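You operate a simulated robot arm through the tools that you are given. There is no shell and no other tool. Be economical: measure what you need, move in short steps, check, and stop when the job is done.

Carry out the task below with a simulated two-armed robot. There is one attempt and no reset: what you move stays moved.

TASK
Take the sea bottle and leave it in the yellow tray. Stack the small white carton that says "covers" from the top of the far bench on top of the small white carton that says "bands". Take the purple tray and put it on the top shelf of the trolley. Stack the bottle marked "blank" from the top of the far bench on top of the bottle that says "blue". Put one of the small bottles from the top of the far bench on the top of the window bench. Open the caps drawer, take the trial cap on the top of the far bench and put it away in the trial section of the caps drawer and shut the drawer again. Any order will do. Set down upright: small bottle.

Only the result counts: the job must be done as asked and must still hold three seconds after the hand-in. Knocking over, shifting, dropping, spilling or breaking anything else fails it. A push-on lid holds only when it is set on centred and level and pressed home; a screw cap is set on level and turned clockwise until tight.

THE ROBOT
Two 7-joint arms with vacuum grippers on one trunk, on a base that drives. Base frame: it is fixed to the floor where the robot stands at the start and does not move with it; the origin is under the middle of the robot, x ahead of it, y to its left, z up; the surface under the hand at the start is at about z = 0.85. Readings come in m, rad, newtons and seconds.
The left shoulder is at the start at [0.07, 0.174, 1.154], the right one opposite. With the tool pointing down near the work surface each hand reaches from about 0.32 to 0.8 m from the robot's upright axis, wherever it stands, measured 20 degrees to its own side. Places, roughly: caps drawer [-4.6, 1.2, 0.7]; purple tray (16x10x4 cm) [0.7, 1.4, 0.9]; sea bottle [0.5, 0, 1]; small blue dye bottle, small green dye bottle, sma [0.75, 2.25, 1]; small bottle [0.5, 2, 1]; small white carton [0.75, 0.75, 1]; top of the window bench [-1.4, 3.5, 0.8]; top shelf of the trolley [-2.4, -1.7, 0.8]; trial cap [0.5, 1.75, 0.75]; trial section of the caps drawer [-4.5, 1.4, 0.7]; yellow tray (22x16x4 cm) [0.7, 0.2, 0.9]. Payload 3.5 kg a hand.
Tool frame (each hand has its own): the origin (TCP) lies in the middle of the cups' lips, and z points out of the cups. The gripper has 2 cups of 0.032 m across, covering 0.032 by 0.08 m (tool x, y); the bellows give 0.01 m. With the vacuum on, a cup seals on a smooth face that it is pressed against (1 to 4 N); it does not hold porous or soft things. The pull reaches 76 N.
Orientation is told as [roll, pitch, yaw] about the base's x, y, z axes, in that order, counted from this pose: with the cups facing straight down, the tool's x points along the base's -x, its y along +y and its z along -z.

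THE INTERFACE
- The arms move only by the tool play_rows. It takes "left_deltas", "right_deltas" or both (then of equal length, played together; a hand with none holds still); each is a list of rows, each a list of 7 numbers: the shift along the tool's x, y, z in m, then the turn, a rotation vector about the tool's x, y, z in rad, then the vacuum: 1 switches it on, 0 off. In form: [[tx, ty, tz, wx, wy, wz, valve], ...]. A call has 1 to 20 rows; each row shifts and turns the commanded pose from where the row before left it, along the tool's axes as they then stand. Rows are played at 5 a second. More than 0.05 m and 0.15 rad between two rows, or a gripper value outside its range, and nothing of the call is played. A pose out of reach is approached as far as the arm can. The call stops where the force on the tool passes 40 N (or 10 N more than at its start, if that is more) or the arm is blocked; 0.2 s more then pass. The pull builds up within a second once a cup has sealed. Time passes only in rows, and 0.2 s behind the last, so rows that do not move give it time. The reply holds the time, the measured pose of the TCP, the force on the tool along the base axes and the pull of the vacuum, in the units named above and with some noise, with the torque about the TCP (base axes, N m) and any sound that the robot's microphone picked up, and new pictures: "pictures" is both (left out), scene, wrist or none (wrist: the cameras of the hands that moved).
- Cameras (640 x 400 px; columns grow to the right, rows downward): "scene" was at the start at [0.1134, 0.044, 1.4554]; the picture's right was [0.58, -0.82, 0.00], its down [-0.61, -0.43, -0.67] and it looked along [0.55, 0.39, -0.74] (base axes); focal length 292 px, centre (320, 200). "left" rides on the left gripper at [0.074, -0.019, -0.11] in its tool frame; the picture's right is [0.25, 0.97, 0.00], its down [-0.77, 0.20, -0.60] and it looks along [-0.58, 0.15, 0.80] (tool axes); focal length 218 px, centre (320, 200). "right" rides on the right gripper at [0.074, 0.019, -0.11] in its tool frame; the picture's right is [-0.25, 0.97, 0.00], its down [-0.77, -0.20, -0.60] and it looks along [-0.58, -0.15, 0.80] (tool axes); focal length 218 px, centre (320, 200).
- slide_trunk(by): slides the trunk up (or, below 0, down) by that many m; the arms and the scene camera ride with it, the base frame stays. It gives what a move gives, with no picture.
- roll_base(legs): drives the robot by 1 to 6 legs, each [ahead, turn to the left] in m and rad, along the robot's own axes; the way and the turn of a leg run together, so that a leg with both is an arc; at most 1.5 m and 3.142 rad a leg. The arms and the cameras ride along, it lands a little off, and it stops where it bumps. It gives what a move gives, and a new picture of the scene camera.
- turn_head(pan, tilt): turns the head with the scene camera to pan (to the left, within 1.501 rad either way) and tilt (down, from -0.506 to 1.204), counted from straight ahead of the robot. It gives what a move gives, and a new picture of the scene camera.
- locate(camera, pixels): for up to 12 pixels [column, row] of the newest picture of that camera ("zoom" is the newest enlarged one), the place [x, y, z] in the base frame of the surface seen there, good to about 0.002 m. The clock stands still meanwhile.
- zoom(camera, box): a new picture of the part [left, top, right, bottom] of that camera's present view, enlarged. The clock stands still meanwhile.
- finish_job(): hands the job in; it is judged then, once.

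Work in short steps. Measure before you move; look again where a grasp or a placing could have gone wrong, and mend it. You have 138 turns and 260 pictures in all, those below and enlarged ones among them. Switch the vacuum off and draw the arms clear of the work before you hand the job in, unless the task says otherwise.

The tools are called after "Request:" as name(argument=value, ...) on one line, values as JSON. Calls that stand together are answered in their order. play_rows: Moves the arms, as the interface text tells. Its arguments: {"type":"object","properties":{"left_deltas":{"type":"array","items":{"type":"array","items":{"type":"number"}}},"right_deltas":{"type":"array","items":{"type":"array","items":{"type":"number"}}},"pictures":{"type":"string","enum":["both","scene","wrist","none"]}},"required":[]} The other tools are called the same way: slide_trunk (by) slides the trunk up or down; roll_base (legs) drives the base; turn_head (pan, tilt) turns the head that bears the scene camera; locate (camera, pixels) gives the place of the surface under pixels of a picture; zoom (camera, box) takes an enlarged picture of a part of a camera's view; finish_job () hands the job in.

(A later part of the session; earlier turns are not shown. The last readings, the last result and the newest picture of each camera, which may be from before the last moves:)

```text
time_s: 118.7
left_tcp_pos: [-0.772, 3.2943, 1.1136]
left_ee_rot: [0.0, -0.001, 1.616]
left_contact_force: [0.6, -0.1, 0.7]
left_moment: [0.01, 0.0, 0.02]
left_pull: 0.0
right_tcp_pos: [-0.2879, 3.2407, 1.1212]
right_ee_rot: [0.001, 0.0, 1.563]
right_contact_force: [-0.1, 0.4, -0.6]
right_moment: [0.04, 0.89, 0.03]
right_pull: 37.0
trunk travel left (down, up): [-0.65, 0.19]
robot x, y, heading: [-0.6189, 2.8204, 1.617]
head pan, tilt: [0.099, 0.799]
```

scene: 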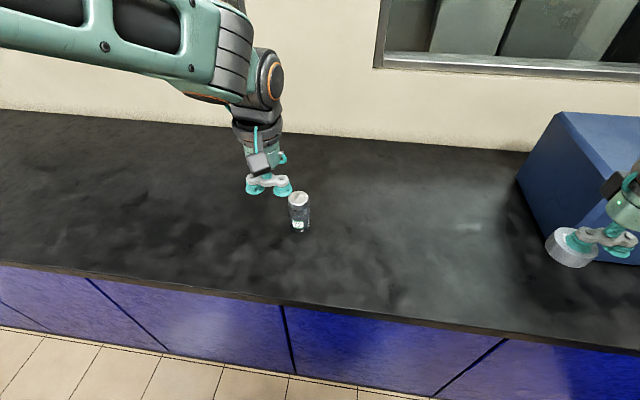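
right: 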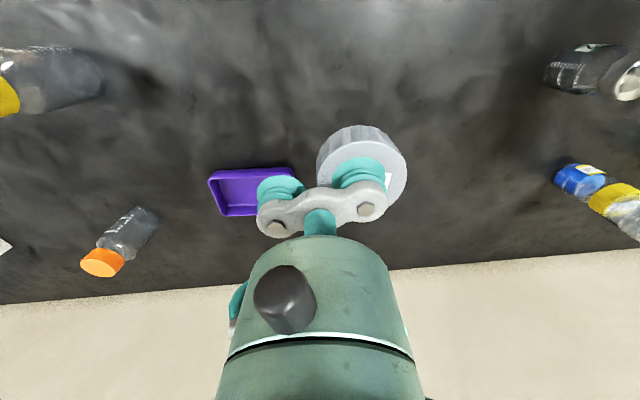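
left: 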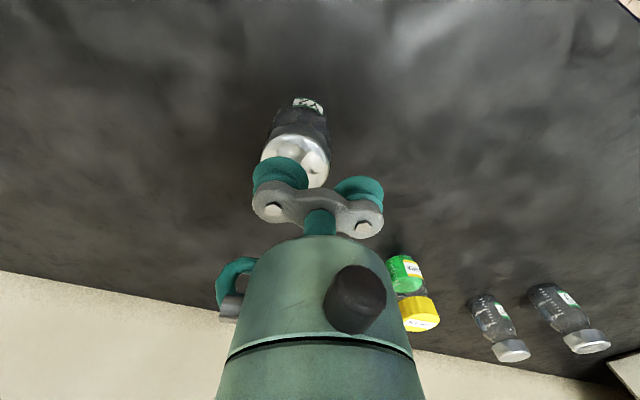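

Y2 stands upright on the window bench. Now I back off and drive to about (0, 1.25) facing the far bench to fetch the purple tray with the left hand.

Request:
roll_base(legs=[[-0.5, 0], [0, -2.677], [1.2, 0], [0, 1.06]])

Request:
turn_head(pan=0.1, tilt=0.8)

```text
time_s: 136.2
left_tcp_pos: [0.4174, 1.392, 1.114]
left_ee_rot: [0.001, -0.001, -0.049]
left_contact_force: [-0.1, -0.1, 0.0]
left_moment: [0.01, -0.03, 0.01]
left_pull: 0.1
right_tcp_pos: [0.3191, 0.9142, 1.1218]
right_ee_rot: [0.002, 0.003, -0.1]
right_contact_force: [0.7, -0.1, 0.1]
right_moment: [0.9, -0.11, 0.01]
right_pull: 37.9
trunk travel left (down, up): [-0.65, 0.19]
robot x, y, heading: [-0.0726, 1.2861, -0.055]
head pan, tilt: [0.099, 0.799]
```

scene: 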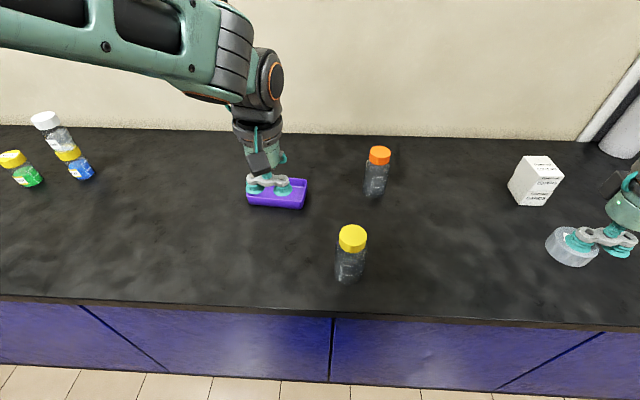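

```text
time_s: 136.8
left_tcp_pos: [0.4175, 1.3911, 1.113]
left_ee_rot: [-0.001, 0.001, -0.048]
left_contact_force: [0.8, -0.1, -0.5]
left_moment: [0.01, 0.0, -0.01]
left_pull: 0.1
right_tcp_pos: [0.319, 0.9137, 1.1205]
right_ee_rot: [0.001, 0.002, -0.102]
right_contact_force: [0.5, 0.0, -0.4]
right_moment: [0.87, -0.1, -0.01]
right_pull: 38.1
trunk travel left (down, up): [-0.65, 0.19]
robot x, y, heading: [-0.0702, 1.2869, -0.045]
head pan, tilt: [0.099, 0.799]
```

scene: 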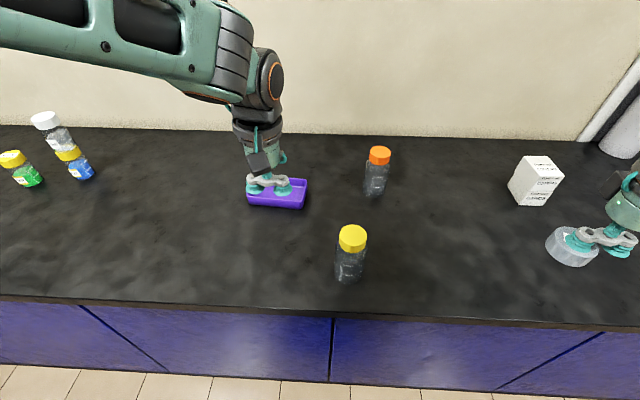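

I move the left hand above the tray's centre (≈0.663, 1.434) to z≈0.95 for a closer look.

Request:
play_rows(left_deltas=[[-0.0405, 0.009, 0, 0, 0, 0, 0], [-0.0405, 0.009, 0, 0, 0, 0, 0], [-0.0405, 0.009, 0, 0, 0, 0, 0], [-0.0405, 0.009, 0, 0, 0, 0, 0], [-0.0405, 0.009, 0, 0, 0, 0, 0], [-0.0405, 0.009, 0, 0, 0, 0, 0], [0, 0, 0.045, 0, 0, 0, 0], [0, 0, 0.045, 0, 0, 0, 0], [0, 0, 0.045, 0, 0, 0, 0], [0, 0, 0.03, 0, 0, 0, 0], [0, 0, 0, 0, 0, 0, 0]], pictures="both")

```text
time_s: 139.2
left_tcp_pos: [0.6627, 1.4321, 0.9471]
left_ee_rot: [-0.001, 0.001, -0.05]
left_contact_force: [0.5, 0.1, 0.7]
left_moment: [-0.01, 0.03, 0.01]
left_pull: 0.0
right_tcp_pos: [0.3189, 0.9138, 1.1213]
right_ee_rot: [0.002, 0.002, -0.1]
right_contact_force: [-0.6, -0.4, -0.1]
right_moment: [0.9, -0.08, 0.01]
right_pull: 38.0
trunk travel left (down, up): [-0.65, 0.19]
robot x, y, heading: [-0.069, 1.2855, -0.052]
head pan, tilt: [0.099, 0.799]
```

scene: 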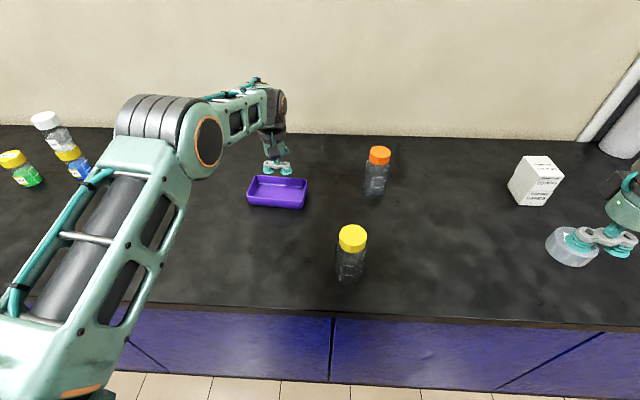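
left: 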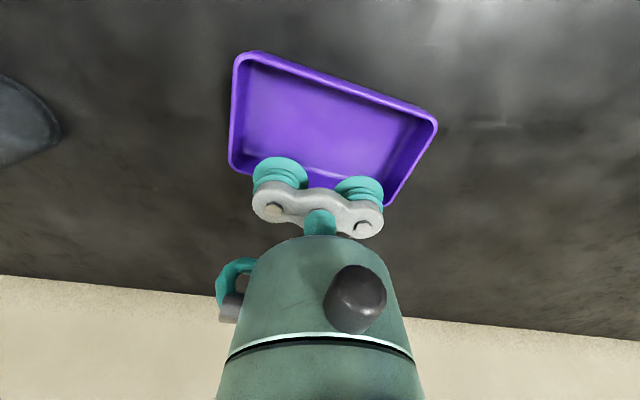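

Request:
locate(camera="left", pixels=[[240, 58], [434, 124], [391, 203], [232, 167], [310, 110], [270, 120], [370, 130]])

```text
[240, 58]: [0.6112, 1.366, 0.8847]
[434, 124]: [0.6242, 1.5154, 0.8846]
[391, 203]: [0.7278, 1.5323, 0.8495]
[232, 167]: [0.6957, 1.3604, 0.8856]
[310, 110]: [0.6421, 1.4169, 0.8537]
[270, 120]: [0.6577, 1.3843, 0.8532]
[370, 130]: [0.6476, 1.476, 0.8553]
```

Tray centre (0.660, 1.438), floor 0.854. I align the hand and lower onto the floor with vacuum on.

Request:
play_rows(left_deltas=[[0.003, 0.0059, 0, 0, 0, 0.037, 1], [0, 0, 0.04, 0, 0, 0, 1], [0, 0, 0.04, 0, 0, 0, 1], [0, 0, 0.01, 0, 0, 0, 1], [0, 0, 0.004, 0, 0, 0, 1], [0, 0, 0.002, 0, 0, 0, 1], [0, 0, 0, 0, 0, 0, 1], [0, 0, 0, 0, 0, 0, 1], [0, 0, 0, 0, 0, 0, 1]], right_deltas=[[0, 0, 0, 0, 0, 0, 1], [0, 0, 0, 0, 0, 0, 1], [0, 0, 0, 0, 0, 0, 1], [0, 0, 0, 0, 0, 0, 1], [0, 0, 0, 0, 0, 0, 1], [0, 0, 0, 0, 0, 0, 1], [0, 0, 0, 0, 0, 0, 1], [0, 0, 0, 0, 0, 0, 1], [0, 0, 0, 0, 0, 0, 1]], pictures="wrist")

```text
time_s: 141.2
left_tcp_pos: [0.6593, 1.4418, 0.8522]
left_ee_rot: [0.001, -0.004, -0.085]
left_contact_force: [5.7, 3.3, 12.5]
left_moment: [0.0, 0.15, 0.03]
left_pull: 75.8
right_tcp_pos: [0.3177, 0.9145, 1.1218]
right_ee_rot: [0.002, 0.001, -0.099]
right_contact_force: [0.1, 0.0, 0.0]
right_moment: [0.9, -0.09, -0.02]
right_pull: 37.9
trunk travel left (down, up): [-0.65, 0.19]
robot x, y, heading: [-0.0697, 1.2852, -0.046]
head pan, tilt: [0.099, 0.799]
```

right: 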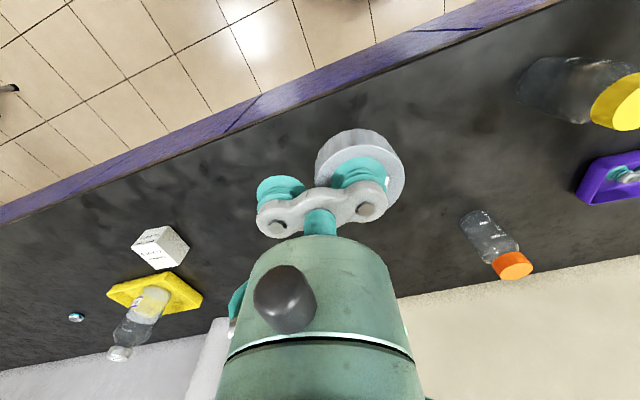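
left: 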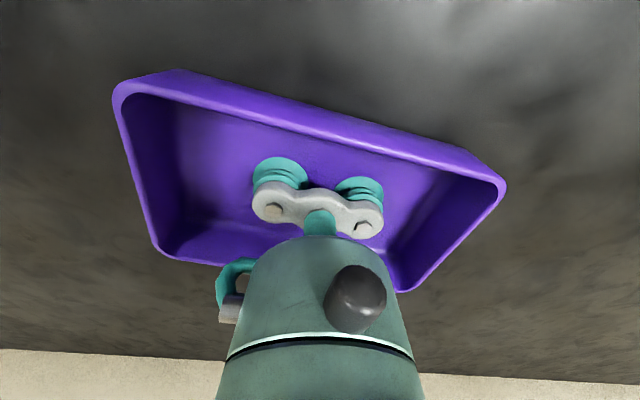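

Both cups sealed (75.8 N). I lift the tray to z≈1.12, draw in, back off, and turn toward the trolley to look.

Request:
play_rows(left_deltas=[[0, 0, -0.01, 0, 0, 0, 1], [0, 0, -0.04, 0, 0, 0, 1], [0, 0, -0.045, 0, 0, 0, 1], [0, 0, -0.045, 0, 0, 0, 1], [0, 0, -0.045, 0, 0, 0, 1], [0, 0, -0.045, 0, 0, 0, 1], [0, 0, -0.045, 0, 0, 0, 1], [0.045, 0.01, 0, 0, 0, 0, 1], [0.045, 0.01, 0, 0, 0, 0, 1], [0.045, 0.01, 0, 0, 0, 0, 1], [0.045, 0.01, 0, 0, 0, 0, 1]], pictures="none")

Request:
roll_base(legs=[[-0.5, 0], [0, -2.07]])

Request:
turn_head(pan=0.0, tilt=0.25)

```text
time_s: 143.6
left_tcp_pos: [0.4804, 1.4945, 1.1302]
left_ee_rot: [-0.001, -0.003, -0.086]
left_contact_force: [0.1, -0.2, -1.6]
left_moment: [0.02, -0.02, 0.01]
left_pull: 75.4
right_tcp_pos: [0.3149, 0.915, 1.1225]
right_ee_rot: [0.0, -0.002, -0.101]
right_contact_force: [0.1, 0.4, -0.6]
right_moment: [0.88, -0.09, 0.0]
right_pull: 38.2
trunk travel left (down, up): [-0.65, 0.19]
robot x, y, heading: [-0.0718, 1.2875, -0.05]
head pan, tilt: [0.099, 0.799]
```

```text
time_s: 151.6
left_tcp_pos: [-0.685, 0.7319, 1.1295]
left_ee_rot: [-0.001, 0.0, -2.217]
left_contact_force: [0.6, 0.1, -1.0]
left_moment: [0.01, 0.02, 0.01]
left_pull: 75.8
right_tcp_pos: [-1.0875, 1.18, 1.1215]
right_ee_rot: [0.003, 0.002, -2.233]
right_contact_force: [-0.2, 0.5, 0.0]
right_moment: [-0.58, -0.71, 0.04]
right_pull: 37.0
trunk travel left (down, up): [-0.65, 0.19]
robot x, y, heading: [-0.5671, 1.3129, -2.182]
head pan, tilt: [0.099, 0.799]
```

scene: 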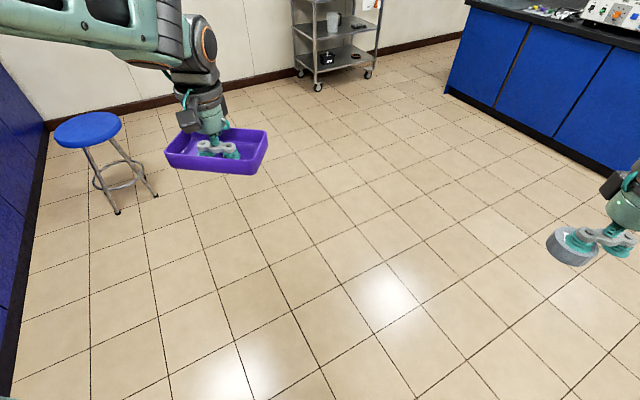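

```text
time_s: 152.6
left_tcp_pos: [-0.6845, 0.7311, 1.13]
left_ee_rot: [0.0, 0.0, -2.218]
left_contact_force: [-0.1, 0.1, -1.5]
left_moment: [0.0, 0.01, -0.02]
left_pull: 75.5
right_tcp_pos: [-1.0876, 1.1798, 1.122]
right_ee_rot: [0.003, 0.002, -2.232]
right_contact_force: [0.1, 0.7, 0.4]
right_moment: [-0.55, -0.75, -0.04]
right_pull: 38.6
trunk travel left (down, up): [-0.65, 0.19]
robot x, y, heading: [-0.5656, 1.3124, -2.181]
head pan, tilt: [0.0, 0.25]
```

scene: 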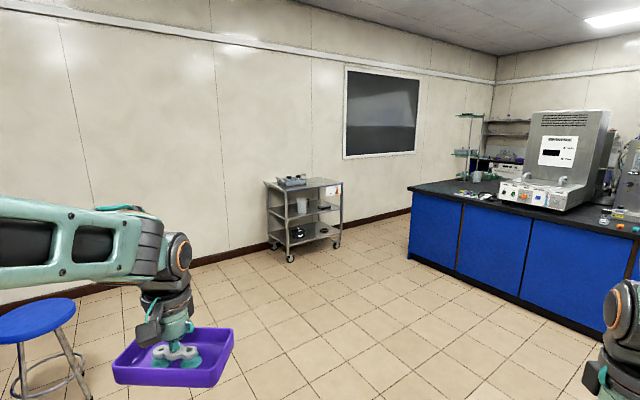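

Request:
zoom(camera="scene", box=[240, 160, 360, 270])

Request:
locate(camera="scene", pixels=[[266, 183], [341, 183], [326, 181], [285, 191], [318, 186], [290, 178], [301, 182], [460, 195], [410, 190], [291, 257]])

```text
3.64 times, centred on (300, 215) of scene
```

zoom: 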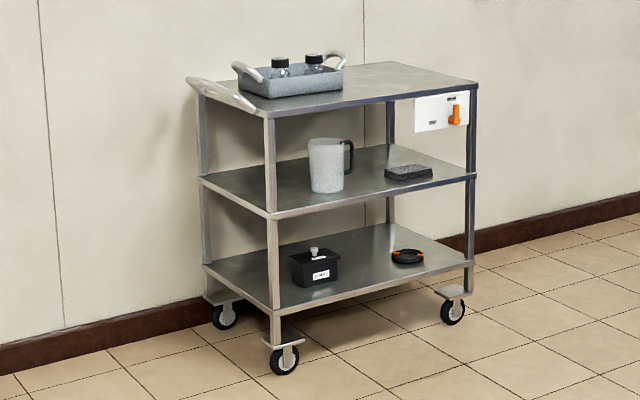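

```text
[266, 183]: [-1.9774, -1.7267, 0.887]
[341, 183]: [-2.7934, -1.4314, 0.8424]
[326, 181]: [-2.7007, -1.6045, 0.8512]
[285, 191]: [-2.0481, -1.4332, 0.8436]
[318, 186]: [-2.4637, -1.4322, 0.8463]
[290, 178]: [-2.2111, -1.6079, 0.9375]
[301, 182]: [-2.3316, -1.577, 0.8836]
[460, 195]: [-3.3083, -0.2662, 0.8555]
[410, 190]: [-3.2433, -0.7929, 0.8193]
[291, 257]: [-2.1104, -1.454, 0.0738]
```

Trolley top z≈0.85 spans x −2.05…−2.79, y −1.43…≈−1.85, with the free part at x<−2.45. I drive to about (−2.6, −0.8) and face it.

Request:
roll_base(legs=[[0, -0.156], [1.46, 0], [1.46, 0], [0, 0.766]])

Request:
turn_head(pan=0.0, tilt=0.65)

```text
time_s: 169.1
left_tcp_pos: [-2.3198, -1.3437, 1.1306]
left_ee_rot: [0.001, 0.0, -1.633]
left_contact_force: [1.0, -0.4, -1.1]
left_moment: [0.03, 0.02, 0.01]
left_pull: 75.6
right_tcp_pos: [-2.9049, -1.1922, 1.1215]
right_ee_rot: [0.002, 0.003, -1.65]
right_contact_force: [-0.5, 0.3, 0.0]
right_moment: [-0.07, -0.93, 0.03]
right_pull: 37.7
trunk travel left (down, up): [-0.65, 0.19]
robot x, y, heading: [-2.5425, -0.7937, -1.604]
head pan, tilt: [0.0, 0.25]
```

scene: 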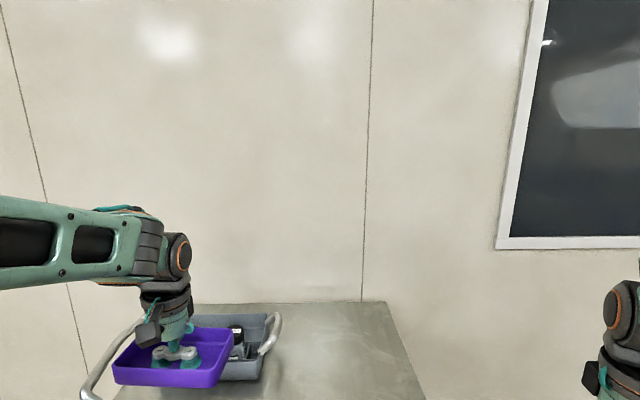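

```text
time_s: 170.0
left_tcp_pos: [-2.3205, -1.3435, 1.1292]
left_ee_rot: [0.001, 0.001, -1.633]
left_contact_force: [0.6, 0.0, -0.7]
left_moment: [0.02, -0.03, -0.01]
left_pull: 75.3
right_tcp_pos: [-2.9032, -1.1927, 1.1206]
right_ee_rot: [0.002, 0.002, -1.65]
right_contact_force: [0.4, 0.3, 0.9]
right_moment: [-0.06, -0.92, -0.01]
right_pull: 37.6
trunk travel left (down, up): [-0.65, 0.19]
robot x, y, heading: [-2.5454, -0.7972, -1.597]
head pan, tilt: [0.0, 0.649]
```

scene: 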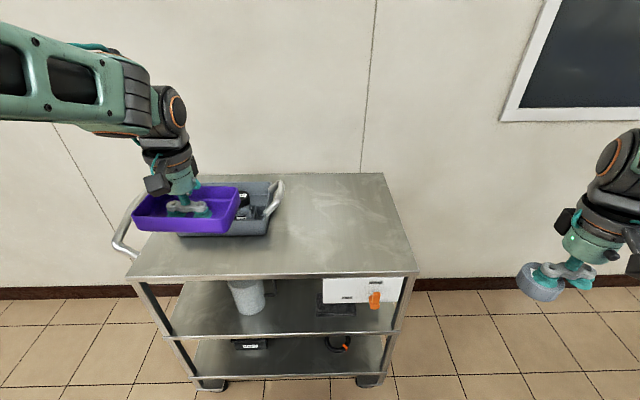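

Request:
locate(camera="scene", pixels=[[415, 272], [380, 175], [300, 276], [283, 185], [265, 235], [340, 225], [330, 175], [272, 210]])

```text
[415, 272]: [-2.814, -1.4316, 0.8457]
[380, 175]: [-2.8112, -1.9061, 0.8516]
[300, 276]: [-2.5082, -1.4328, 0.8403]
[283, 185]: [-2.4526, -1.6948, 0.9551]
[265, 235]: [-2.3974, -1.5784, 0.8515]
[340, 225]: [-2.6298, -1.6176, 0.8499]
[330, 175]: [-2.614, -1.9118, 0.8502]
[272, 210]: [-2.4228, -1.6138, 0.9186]
```

Free space is x −2.47…−2.81. I turn right 0.35 rad and roll ahead 0.2 m so the spot (−2.64, −1.58) lies in the left hand's sector.

Request:
roll_base(legs=[[0, -0.35], [0.2, 0]])

```text
time_s: 172.7
left_tcp_pos: [-2.5962, -1.5733, 1.1302]
left_ee_rot: [0.002, -0.004, -1.984]
left_contact_force: [-0.9, 0.0, -0.5]
left_moment: [0.0, -0.01, -0.02]
left_pull: 76.1
right_tcp_pos: [-3.0925, -1.2313, 1.1221]
right_ee_rot: [0.003, 0.003, -1.998]
right_contact_force: [-0.7, 0.3, -0.6]
right_moment: [-0.29, -0.74, 0.01]
right_pull: 37.9
trunk travel left (down, up): [-0.65, 0.19]
robot x, y, heading: [-2.6122, -0.9797, -1.947]
head pan, tilt: [0.0, 0.649]
```

scene: 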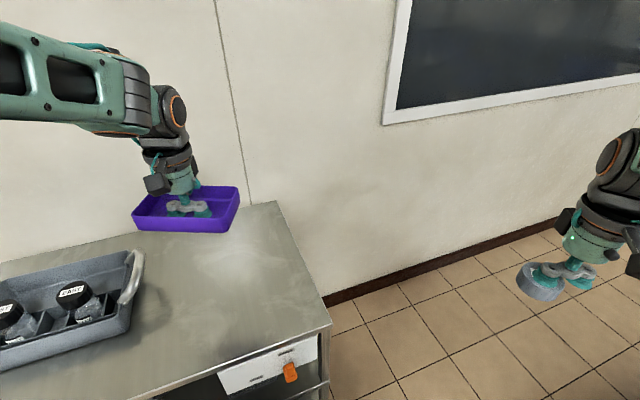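

I shift to the free spot, square the tray up, and lower to 2 cm above the shelf.

Request:
play_rows(left_deltas=[[-0.0154, -0.02, 0, 0, 0, 0, 1], [-0.0153, -0.0201, 0, 0, 0, 0, 1], [0, 0, 0, 0, 0, -0.137, 1], [0, 0, 0, 0, 0, -0.137, 1], [0, 0, 0, 0, 0, -0.137, 1], [0, 0, 0.045, 0, 0, 0, 1], [0, 0, 0.045, 0, 0, 0, 1], [0, 0, 0.045, 0, 0, 0, 1], [0, 0, 0.045, 0, 0, 0, 1], [0, 0, 0.045, 0, 0, 0, 1], [0, 0, 0.025, 0, 0, 0, 1], [0, 0, 0, 0, 0, 0, 1]], pictures="scene")

```text
time_s: 175.3
left_tcp_pos: [-2.6449, -1.5817, 0.8795]
left_ee_rot: [0.0, -0.003, -1.572]
left_contact_force: [0.1, 0.2, -0.5]
left_moment: [0.0, 0.0, 0.03]
left_pull: 75.5
right_tcp_pos: [-3.0935, -1.2298, 1.1202]
right_ee_rot: [0.001, 0.001, -1.997]
right_contact_force: [0.6, 0.2, -0.1]
right_moment: [-0.32, -0.74, 0.0]
right_pull: 37.8
trunk travel left (down, up): [-0.65, 0.19]
robot x, y, heading: [-2.6202, -0.9831, -1.948]
head pan, tilt: [0.0, 0.649]
```

scene: 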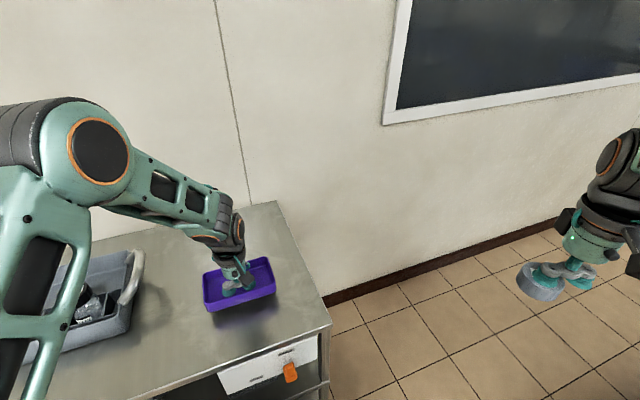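

Request:
play_rows(left_deltas=[[0, 0, 0.012, 0, 0, 0, 1], [0, 0, 0.006, 0, 0, 0, 1], [0, 0, 0.003, 0, 0, 0, 1], [0, 0, 0.003, 0, 0, 0, 1], [0, 0, 0, 0, 0, 0, 1]], pictures="none")

```text
time_s: 176.5
left_tcp_pos: [-2.6464, -1.5844, 0.8547]
left_ee_rot: [0.001, 0.0, -1.573]
left_contact_force: [0.3, -0.8, -1.6]
left_moment: [-0.01, 0.03, 0.0]
left_pull: 75.3
right_tcp_pos: [-3.0912, -1.2306, 1.121]
right_ee_rot: [0.003, 0.002, -2.0]
right_contact_force: [0.1, -0.5, -0.2]
right_moment: [-0.35, -0.74, -0.05]
right_pull: 37.5
trunk travel left (down, up): [-0.65, 0.19]
robot x, y, heading: [-2.6167, -0.9837, -1.946]
head pan, tilt: [0.0, 0.649]
```

Not yet loaded; 3 mm more, then release, rise and draw back.

Request:
play_rows(left_deltas=[[0, 0, 0.002, 0, 0, 0, 1], [0, 0, 0.001, 0, 0, 0, 1], [0, 0, 0, 0, 0, 0, 1]], pictures="none")

```text
time_s: 177.3
left_tcp_pos: [-2.6455, -1.584, 0.8543]
left_ee_rot: [-0.001, -0.003, -1.576]
left_contact_force: [0.6, 1.5, 10.9]
left_moment: [0.13, -0.05, -0.06]
left_pull: 75.6
right_tcp_pos: [-3.0918, -1.2282, 1.121]
right_ee_rot: [0.004, 0.002, -1.999]
right_contact_force: [-0.2, -0.1, -0.7]
right_moment: [-0.36, -0.75, 0.03]
right_pull: 37.4
trunk travel left (down, up): [-0.65, 0.19]
robot x, y, heading: [-2.6187, -0.9825, -1.945]
head pan, tilt: [0.0, 0.649]
```

Request:
play_rows(left_deltas=[[0, 0, -0.002, 0, 0, 0, 0], [0, 0, 0, 0, 0, 0, 0], [0, 0, 0, 0, 0, 0, 0], [0, 0, -0.005, 0, 0, 0, 0], [0, 0, -0.02, 0, 0, 0, 0], [0, 0, -0.045, 0, 0, 0, 0], [0, 0, -0.045, 0, 0, 0, 0], [0, 0, -0.045, 0, 0, 0, 0], [0, 0, -0.045, 0, 0, 0, 0], [0, 0, -0.045, 0, 0, 0, 0], [0.03, 0, 0, 0, 0, 0.137, 0], [0.03, 0, 0, 0, 0, 0.137, 0], [0.03, 0, 0, 0, 0, 0.137, 0]], pictures="scene")

```text
time_s: 180.1
left_tcp_pos: [-2.6344, -1.4961, 1.1065]
left_ee_rot: [0.0, -0.003, -1.987]
left_contact_force: [-0.4, -0.2, 0.1]
left_moment: [-0.01, -0.01, -0.05]
left_pull: 0.0
right_tcp_pos: [-3.0927, -1.2288, 1.121]
right_ee_rot: [0.001, 0.0, -1.999]
right_contact_force: [0.8, 0.1, -0.7]
right_moment: [-0.33, -0.73, -0.01]
right_pull: 37.9
trunk travel left (down, up): [-0.65, 0.19]
robot x, y, heading: [-2.6135, -0.9846, -1.951]
head pan, tilt: [0.0, 0.649]
```

scene: 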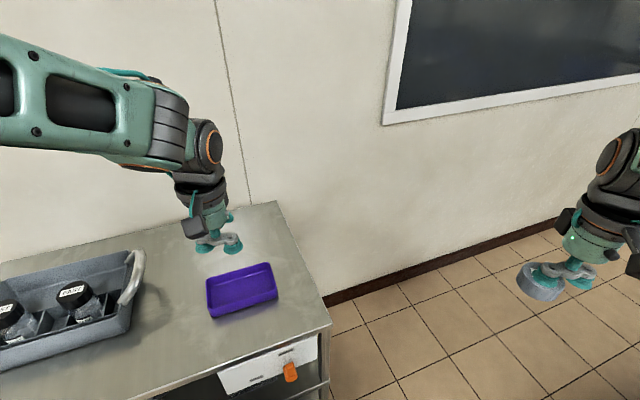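

The tray sits on the trolley's top shelf. Now I back off and turn north to look for the caps drawer.

Request:
roll_base(legs=[[-0.6, 0], [0, -2.3]])

Request:
turn_head(pan=0.2, tilt=0.25)

```text
time_s: 188.9
left_tcp_pos: [-2.7591, -0.0637, 1.1063]
left_ee_rot: [-0.001, -0.002, 1.983]
left_contact_force: [-0.3, -0.3, -0.6]
left_moment: [0.01, 0.03, 0.01]
left_pull: 0.1
right_tcp_pos: [-2.254, 0.091, 1.1211]
right_ee_rot: [0.001, 0.001, 1.97]
right_contact_force: [-0.5, 0.1, -0.2]
right_moment: [-0.33, 0.73, -0.01]
right_pull: 37.8
trunk travel left (down, up): [-0.65, 0.19]
robot x, y, heading: [-2.3912, -0.4262, 2.019]
head pan, tilt: [0.0, 0.649]
```

scene: 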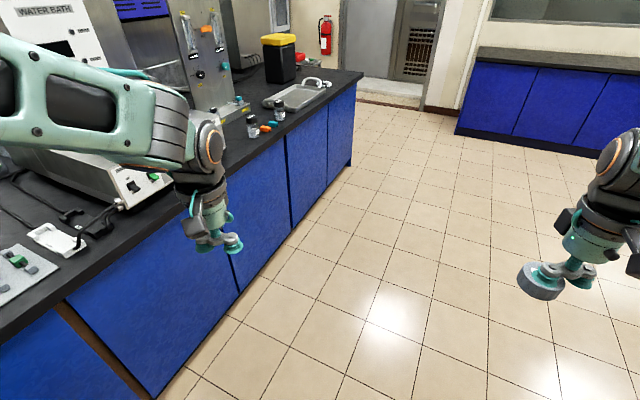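

```text
time_s: 189.8
left_tcp_pos: [-2.7591, -0.0643, 1.1056]
left_ee_rot: [-0.001, 0.0, 1.983]
left_contact_force: [0.0, -0.9, -0.9]
left_moment: [-0.02, 0.01, 0.02]
left_pull: 0.1
right_tcp_pos: [-2.2543, 0.0914, 1.1207]
right_ee_rot: [0.001, 0.001, 1.969]
right_contact_force: [-1.0, 0.0, -0.5]
right_moment: [-0.28, 0.7, -0.01]
right_pull: 37.6
trunk travel left (down, up): [-0.65, 0.19]
robot x, y, heading: [-2.3949, -0.4264, 2.021]
head pan, tilt: [0.201, 0.25]
```

scene: 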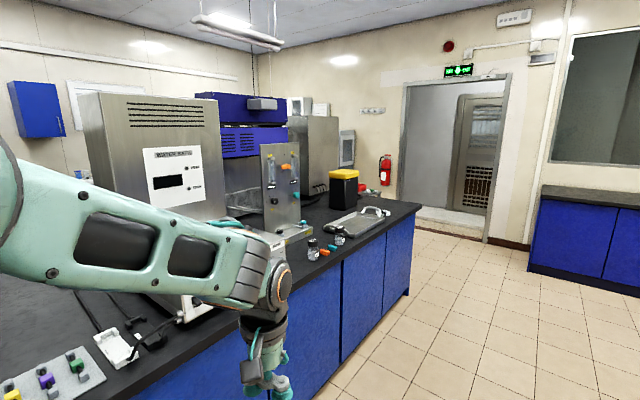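

Request:
locate(camera="scene", pixels=[[420, 206], [375, 200], [356, 245], [270, 215], [335, 200], [405, 290], [240, 110], [400, 205]])

```text
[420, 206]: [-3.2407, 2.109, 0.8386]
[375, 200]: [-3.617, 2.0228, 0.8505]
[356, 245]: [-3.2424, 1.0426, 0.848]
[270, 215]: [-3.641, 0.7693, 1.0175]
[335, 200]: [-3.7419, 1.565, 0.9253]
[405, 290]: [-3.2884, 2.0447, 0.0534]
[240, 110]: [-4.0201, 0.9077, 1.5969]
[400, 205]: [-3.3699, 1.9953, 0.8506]
```

The island spans y −0.79…2.11 with its face at x≈−3.24; the caps drawer must be on its far side. I drive to (−2.5, 2.65) and look west.

Request:
roll_base(legs=[[0, -0.417], [1.5, 0], [1.5, 0], [0.08, 0], [0, 1.4]])

Request:
turn_head(pan=0.2, tilt=0.3)

```text
time_s: 209.5
left_tcp_pos: [-2.9862, 2.4602, 1.105]
left_ee_rot: [-0.001, 0.0, 3.021]
left_contact_force: [0.2, 0.0, -0.2]
left_moment: [0.01, 0.0, -0.02]
left_pull: 0.0
right_tcp_pos: [-2.8637, 2.9755, 1.1202]
right_ee_rot: [0.002, 0.001, 3.006]
right_contact_force: [0.2, -0.2, 0.2]
right_moment: [-0.78, 0.11, -0.02]
right_pull: 37.3
trunk travel left (down, up): [-0.65, 0.19]
robot x, y, heading: [-2.4871, 2.5925, 3.055]
head pan, tilt: [0.201, 0.25]
```

scene: 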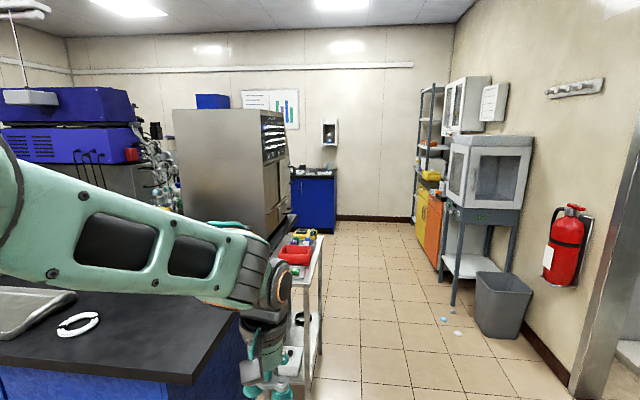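

```text
time_s: 210.1
left_tcp_pos: [-2.9877, 2.4596, 1.1054]
left_ee_rot: [0.001, 0.0, 3.019]
left_contact_force: [-0.7, -1.2, 0.5]
left_moment: [0.01, 0.03, 0.03]
left_pull: 0.1
right_tcp_pos: [-2.8631, 2.9741, 1.1221]
right_ee_rot: [0.003, 0.003, 3.005]
right_contact_force: [-0.7, -0.1, -0.1]
right_moment: [-0.77, 0.09, -0.01]
right_pull: 37.6
trunk travel left (down, up): [-0.65, 0.19]
robot x, y, heading: [-2.4883, 2.589, 3.059]
head pan, tilt: [0.201, 0.3]
```

scene: 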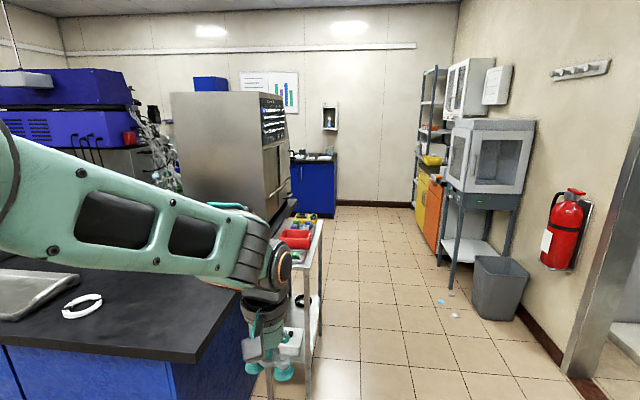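

Request:
locate(camera="scene", pixels=[[195, 357], [240, 292], [300, 240], [322, 222], [318, 265], [305, 360], [290, 190], [335, 200], [445, 280], [415, 200], [280, 262], [345, 330]])

Request:
zoom(camera="scene", box=[160, 130, 350, 400])

```text
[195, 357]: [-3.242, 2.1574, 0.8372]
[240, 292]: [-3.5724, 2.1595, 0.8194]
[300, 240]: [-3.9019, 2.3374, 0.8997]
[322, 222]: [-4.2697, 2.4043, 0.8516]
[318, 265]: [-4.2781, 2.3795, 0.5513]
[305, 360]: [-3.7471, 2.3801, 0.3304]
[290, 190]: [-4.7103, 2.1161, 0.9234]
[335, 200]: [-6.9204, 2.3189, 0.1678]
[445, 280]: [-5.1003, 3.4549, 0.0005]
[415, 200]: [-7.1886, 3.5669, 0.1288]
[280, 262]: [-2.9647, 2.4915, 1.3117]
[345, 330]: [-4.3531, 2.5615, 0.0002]
```

```text
1.48 times, centred on (255, 265) of scene
```

zoom: 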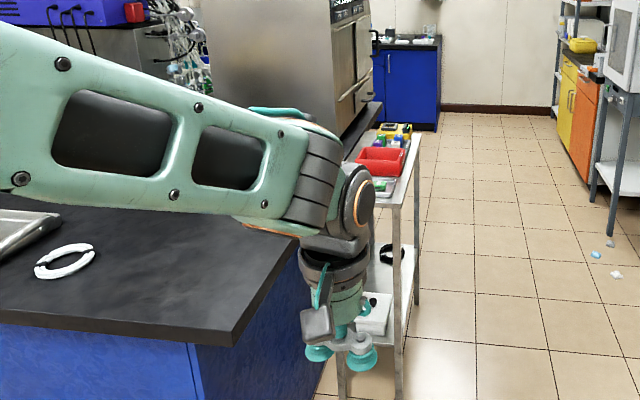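

A second trolley stands at the island's north end (x −3.74…−4.27, y≤2.40); the aisle beyond is free to y≈3.4. I drive along y≈2.88 to x≈−4.3 and look.

Request:
roll_base(legs=[[0, -0.45], [0.58, 0], [0, 0.53], [1.3, 0]])

Request:
turn_head(pan=0.5, tilt=0.4)

```text
time_s: 222.4
left_tcp_pos: [-4.7879, 2.6825, 1.1046]
left_ee_rot: [0.001, 0.0, 3.118]
left_contact_force: [-0.4, 0.7, 0.2]
left_moment: [-0.03, 0.0, 0.0]
left_pull: 0.1
right_tcp_pos: [-4.7161, 3.206, 1.1203]
right_ee_rot: [0.001, 0.003, 3.102]
right_contact_force: [0.2, 0.7, 0.2]
right_moment: [-0.68, 0.02, -0.07]
right_pull: 37.2
trunk travel left (down, up): [-0.65, 0.19]
robot x, y, heading: [-4.3067, 2.8588, -3.129]
head pan, tilt: [0.201, 0.3]
```

scene: 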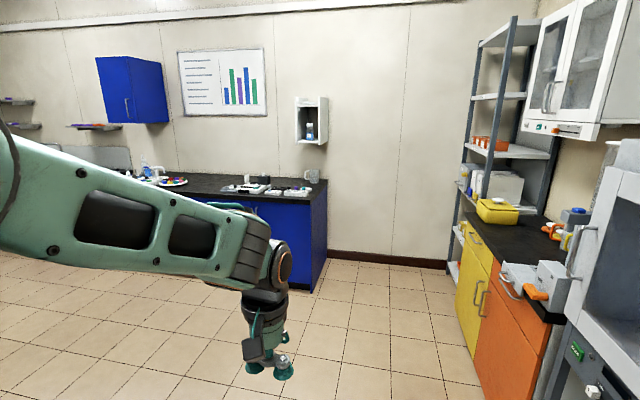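

```text
time_s: 223.2
left_tcp_pos: [-4.7891, 2.6819, 1.1052]
left_ee_rot: [0.001, -0.001, 3.117]
left_contact_force: [0.7, 0.3, -0.1]
left_moment: [-0.01, 0.04, 0.04]
left_pull: 0.1
right_tcp_pos: [-4.7156, 3.2069, 1.12]
right_ee_rot: [0.004, 0.004, 3.104]
right_contact_force: [-1.1, -0.6, -0.4]
right_moment: [-0.71, 0.02, -0.07]
right_pull: 38.2
trunk travel left (down, up): [-0.65, 0.19]
robot x, y, heading: [-4.3031, 2.8563, -3.127]
head pan, tilt: [0.499, 0.4]
```

scene: 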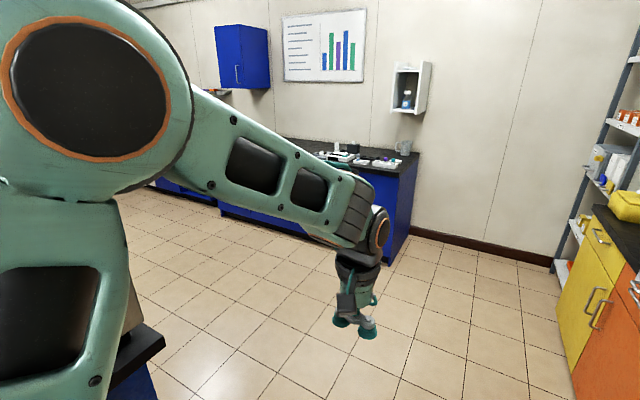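

The aisle is open. I go on to x≈−5.5, and turn left to view the island's far side.

Request:
roll_base(legs=[[1.15, 0], [0, 2.1]])

Request:
turn_head(pan=0.0, tilt=0.5)

```text
time_s: 234.1
left_tcp_pos: [-5.0697, 2.5262, 1.105]
left_ee_rot: [-0.001, -0.001, -1.069]
left_contact_force: [0.2, 0.4, 0.1]
left_moment: [0.01, -0.02, 0.01]
left_pull: 0.1
right_tcp_pos: [-5.5588, 2.3253, 1.1207]
right_ee_rot: [0.004, 0.001, -1.083]
right_contact_force: [-0.3, -0.2, -0.4]
right_moment: [0.34, -0.61, -0.04]
right_pull: 38.0
trunk travel left (down, up): [-0.65, 0.19]
robot x, y, heading: [-5.4684, 2.8559, -1.034]
head pan, tilt: [0.499, 0.4]
```

scene: 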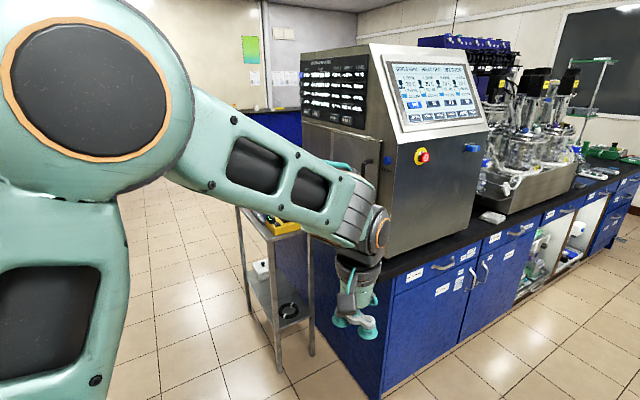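

```text
time_s: 235.0
left_tcp_pos: [-5.0692, 2.5263, 1.1051]
left_ee_rot: [-0.001, 0.001, -1.068]
left_contact_force: [0.0, -0.6, 0.1]
left_moment: [0.01, -0.05, -0.01]
left_pull: 0.1
right_tcp_pos: [-5.5586, 2.325, 1.1205]
right_ee_rot: [0.003, 0.002, -1.082]
right_contact_force: [0.5, 0.3, -0.6]
right_moment: [0.29, -0.62, -0.05]
right_pull: 37.6
trunk travel left (down, up): [-0.65, 0.19]
robot x, y, heading: [-5.4702, 2.8531, -1.03]
head pan, tilt: [0.0, 0.499]
```

scene: 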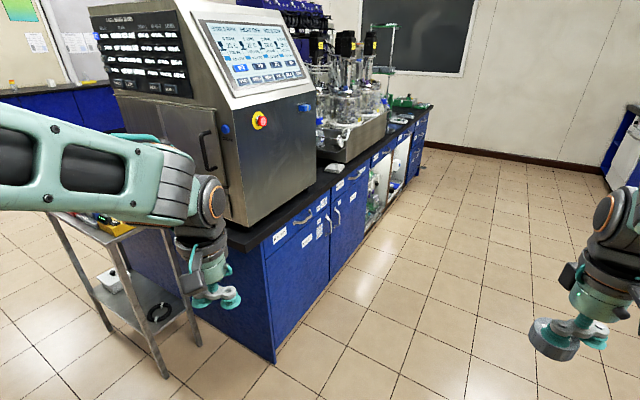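

Request:
zoom(camera="scene", box=[240, 130, 440, 290])

Request:
locate(camera="scene", pixels=[[240, 245], [285, 235], [307, 215], [340, 185], [357, 172], [265, 320], [395, 140], [420, 120]])

```text
2.50 times, centred on (340, 210) of scene
```

zoom: 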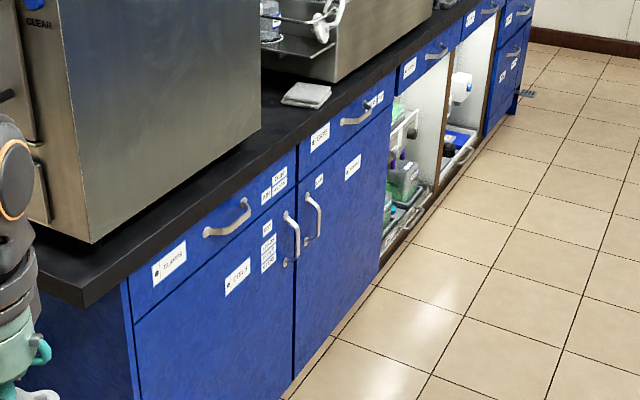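

```text
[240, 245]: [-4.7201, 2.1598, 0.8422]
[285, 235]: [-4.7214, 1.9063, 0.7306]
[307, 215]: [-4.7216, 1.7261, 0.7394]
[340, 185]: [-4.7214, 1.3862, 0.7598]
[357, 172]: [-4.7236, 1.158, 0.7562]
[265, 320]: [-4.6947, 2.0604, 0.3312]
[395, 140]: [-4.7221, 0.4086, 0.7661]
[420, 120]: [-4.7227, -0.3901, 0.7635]
```

The far side's face is at x≈−4.722; the second drawer (handle at y≈1.16…1.39) seems to be CAPS. I drive south to y≈1.3 and face the island.

Request:
roll_base(legs=[[0, -0.55], [1.5, 0], [0, 1.58]])

Request:
turn_head(pan=0.0, tilt=0.6)

```text
time_s: 248.1
left_tcp_pos: [-5.0024, 1.5075, 1.1056]
left_ee_rot: [0.0, 0.001, -0.006]
left_contact_force: [0.0, 0.1, -0.2]
left_moment: [0.01, -0.06, -0.01]
left_pull: 0.1
right_tcp_pos: [-5.0648, 0.9827, 1.1215]
right_ee_rot: [0.004, 0.001, -0.019]
right_contact_force: [-0.3, 0.3, 0.1]
right_moment: [0.66, -0.07, -0.05]
right_pull: 37.5
trunk travel left (down, up): [-0.65, 0.19]
robot x, y, heading: [-5.4834, 1.3205, 0.036]
head pan, tilt: [0.0, 0.499]
```

scene: 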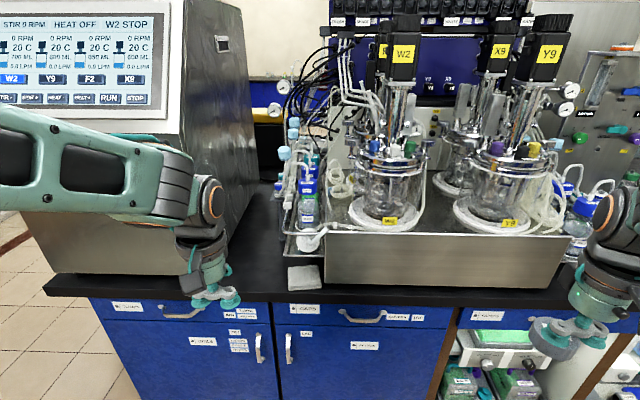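

```text
time_s: 248.8
left_tcp_pos: [-5.0029, 1.5084, 1.1055]
left_ee_rot: [0.0, 0.001, -0.004]
left_contact_force: [0.0, -1.1, -0.3]
left_moment: [-0.01, -0.01, -0.01]
left_pull: 0.0
right_tcp_pos: [-5.0646, 0.9818, 1.1196]
right_ee_rot: [0.003, 0.003, -0.019]
right_contact_force: [0.5, -0.6, -0.4]
right_moment: [0.7, -0.05, -0.04]
right_pull: 37.7
trunk travel left (down, up): [-0.65, 0.19]
robot x, y, heading: [-5.4808, 1.3205, 0.031]
head pan, tilt: [0.0, 0.6]
```

scene: 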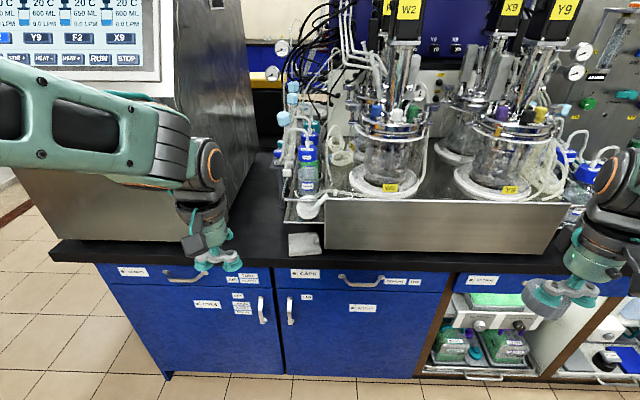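

Request:
zoom(camera="scene", box=[270, 240, 460, 330])

Request:
locate(camera="scene", pixels=[[275, 280], [448, 280], [304, 273], [361, 281], [361, 277], [320, 283], [400, 288], [276, 262], [440, 268], [330, 262]])

```text
3.37 times, centred on (365, 285) of scene
```

zoom: 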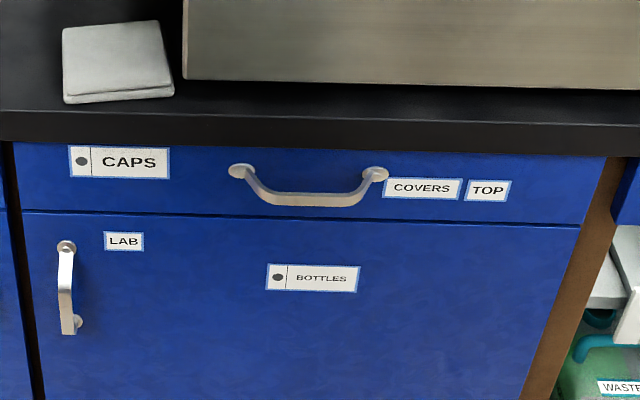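

```text
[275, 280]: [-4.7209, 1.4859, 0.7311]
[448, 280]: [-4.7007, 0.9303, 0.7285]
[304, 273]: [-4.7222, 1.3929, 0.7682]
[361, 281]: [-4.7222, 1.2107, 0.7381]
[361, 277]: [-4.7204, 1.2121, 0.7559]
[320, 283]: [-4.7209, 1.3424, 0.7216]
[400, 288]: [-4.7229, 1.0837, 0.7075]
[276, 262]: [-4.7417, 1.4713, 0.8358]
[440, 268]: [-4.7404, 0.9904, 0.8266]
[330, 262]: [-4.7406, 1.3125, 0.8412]
```

CAPS drawer front: y 0.96–1.49, z ≈0.70–0.80, face x≈−4.722, handle at y≈1.21. I lower the trunk 0.25 m, bring the left hand in front of the drawer and begin pitching it to face it.

Request:
slide_trunk(by=-0.25)

Request:
play_rows(left_deltas=[[-0.043, -0.025, 0, 0, 0, 0, 0], [-0.043, -0.025, 0, 0, 0, 0, 0], [-0.043, -0.025, 0, 0, 0, 0, 0], [-0.03, -0.035, 0, 0, 0, 0, 0], [0, -0.028, 0, 0, -0.1428, 0, 0], [0, 0, 0, 0, -0.1428, 0, 0], [0, 0, 0, 0, -0.1428, 0, 0], [0, 0, 0, 0, -0.1428, 0, 0], [0, 0, 0, 0, -0.1428, 0, 0], [0, 0, 0, 0, -0.1428, 0, 0], [0, 0, 0, 0, -0.1428, 0, 0], [0, 0, 0, 0, -0.1428, 0, 0], [0, 0, 0, 0, -0.1428, 0, 0], [0, 0, 0, 0, -0.1428, 0, 0], [0, 0, 0, 0, -0.1428, 0, 0]], pictures="both")

```text
time_s: 251.3
left_tcp_pos: [-5.0049, 1.5074, 0.8552]
left_ee_rot: [-0.001, 0.0, -0.005]
left_contact_force: [-0.4, 0.7, 0.0]
left_moment: [-0.02, -0.02, 0.01]
left_pull: 0.1
right_tcp_pos: [-5.0653, 0.9822, 0.8695]
right_ee_rot: [0.003, 0.001, -0.019]
right_contact_force: [-0.2, 0.9, -0.3]
right_moment: [0.62, -0.02, -0.04]
right_pull: 37.6
trunk travel left (down, up): [-0.4, 0.44]
robot x, y, heading: [-5.4848, 1.3191, 0.035]
head pan, tilt: [0.0, 0.6]
```

```text
time_s: 254.7
left_tcp_pos: [-4.8345, 1.3972, 0.8661]
left_ee_rot: [-1.575, -1.513, 1.62]
left_contact_force: [0.7, -0.2, 0.4]
left_moment: [0.03, 0.0, -0.01]
left_pull: 0.2
right_tcp_pos: [-5.0647, 0.9829, 0.8702]
right_ee_rot: [0.003, -0.001, -0.02]
right_contact_force: [-0.1, -0.1, 0.7]
right_moment: [0.67, -0.03, -0.03]
right_pull: 37.9
trunk travel left (down, up): [-0.4, 0.44]
robot x, y, heading: [-5.4796, 1.3213, 0.033]
head pan, tilt: [0.0, 0.6]
stopped in row 15 (left hand): the arm was blocked; the commanded pose is now the measured one
```

scene: 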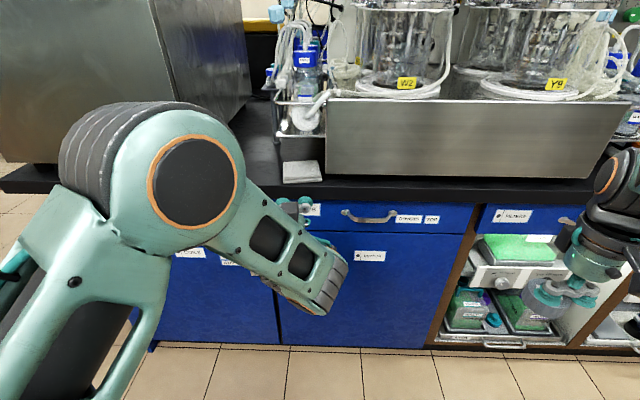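
left: 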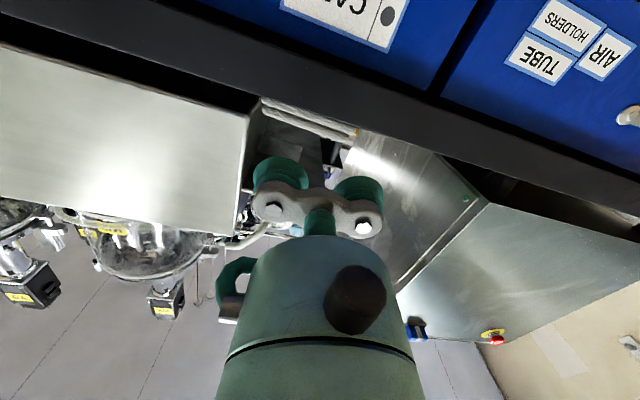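

The left hand faces the drawer almost squarely (yaw 0.045). I square it and lower it to z≈0.727, y≈1.37, 10 cm in front of the face.

Request:
play_rows(left_deltas=[[0.046, -0.006, 0, 0.045, 0, 0, 0], [0.046, -0.006, 0, 0, 0, 0, 0], [0.046, -0.007, 0, 0, 0, 0, 0], [0, 0, 0, 0, 0, 0, 0]], pictures="both")

```text
time_s: 255.7
left_tcp_pos: [-4.8353, 1.3643, 0.7289]
left_ee_rot: [-1.667, -1.52, 1.662]
left_contact_force: [0.7, 0.0, 0.3]
left_moment: [0.03, -0.03, -0.01]
left_pull: 0.0
right_tcp_pos: [-5.0651, 0.9822, 0.8711]
right_ee_rot: [0.003, 0.002, -0.019]
right_contact_force: [0.6, -0.6, -0.6]
right_moment: [0.65, -0.03, 0.0]
right_pull: 38.3
trunk travel left (down, up): [-0.4, 0.44]
robot x, y, heading: [-5.4804, 1.3222, 0.028]
head pan, tilt: [0.0, 0.6]
```

scene: 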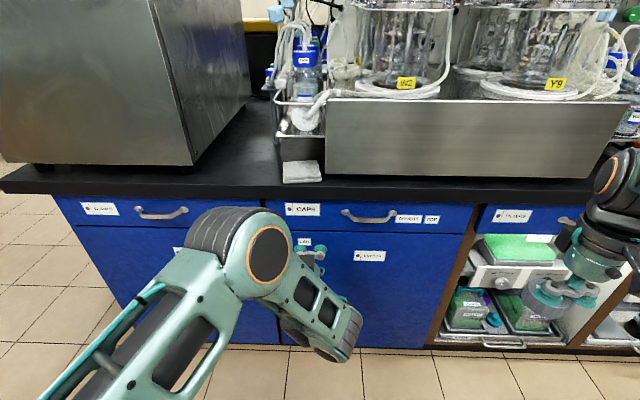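
left: 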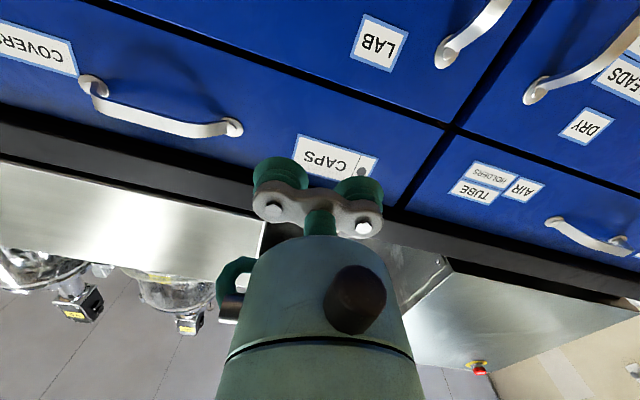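

Request:
locate(camera="left", pixels=[[340, 158], [330, 95], [333, 90], [400, 195], [440, 120], [235, 128], [88, 82], [165, 128], [300, 150]])

```text
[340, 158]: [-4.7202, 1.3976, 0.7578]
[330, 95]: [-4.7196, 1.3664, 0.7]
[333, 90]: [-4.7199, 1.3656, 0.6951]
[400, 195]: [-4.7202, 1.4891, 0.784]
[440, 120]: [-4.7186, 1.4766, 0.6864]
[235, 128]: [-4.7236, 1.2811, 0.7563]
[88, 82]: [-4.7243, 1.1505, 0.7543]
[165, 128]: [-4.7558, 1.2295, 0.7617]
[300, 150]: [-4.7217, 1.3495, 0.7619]
```

Face measured: x −4.720, z 0.69–0.80. I advance 8.5 cm, then in small steps with the vacuum on until it seals.

Request:
play_rows(left_deltas=[[0, 0, 0.04, 0, 0, 0, 0], [0, 0, 0.045, 0, 0, 0, 1], [0, 0, 0.015, 0, 0, 0, 1], [0, 0, 0.008, 0, 0, 0, 1], [0, 0, 0.005, 0, 0, 0, 1], [0, 0, 0.003, 0, 0, 0, 1], [0, 0, 0.002, 0, 0, 0, 1], [0, 0, 0, 0, 0, 0, 1], [0, 0, 0, 0, 0, 0, 1], [0, 0, 0, 0, 0, 0, 1]], pictures="scene")

```text
time_s: 257.9
left_tcp_pos: [-4.7187, 1.3668, 0.7309]
left_ee_rot: [-1.684, -1.517, 1.681]
left_contact_force: [-23.1, 5.8, -0.9]
left_moment: [0.36, 0.26, -0.16]
left_pull: 75.3
right_tcp_pos: [-5.0665, 0.9829, 0.8721]
right_ee_rot: [0.004, -0.002, -0.019]
right_contact_force: [0.1, -0.3, 0.5]
right_moment: [0.65, 0.0, -0.06]
right_pull: 38.4
trunk travel left (down, up): [-0.4, 0.44]
robot x, y, heading: [-5.4804, 1.3204, 0.034]
head pan, tilt: [0.0, 0.6]
```

scene: 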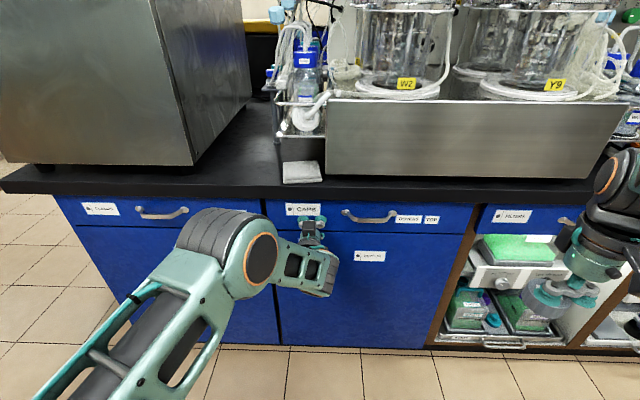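

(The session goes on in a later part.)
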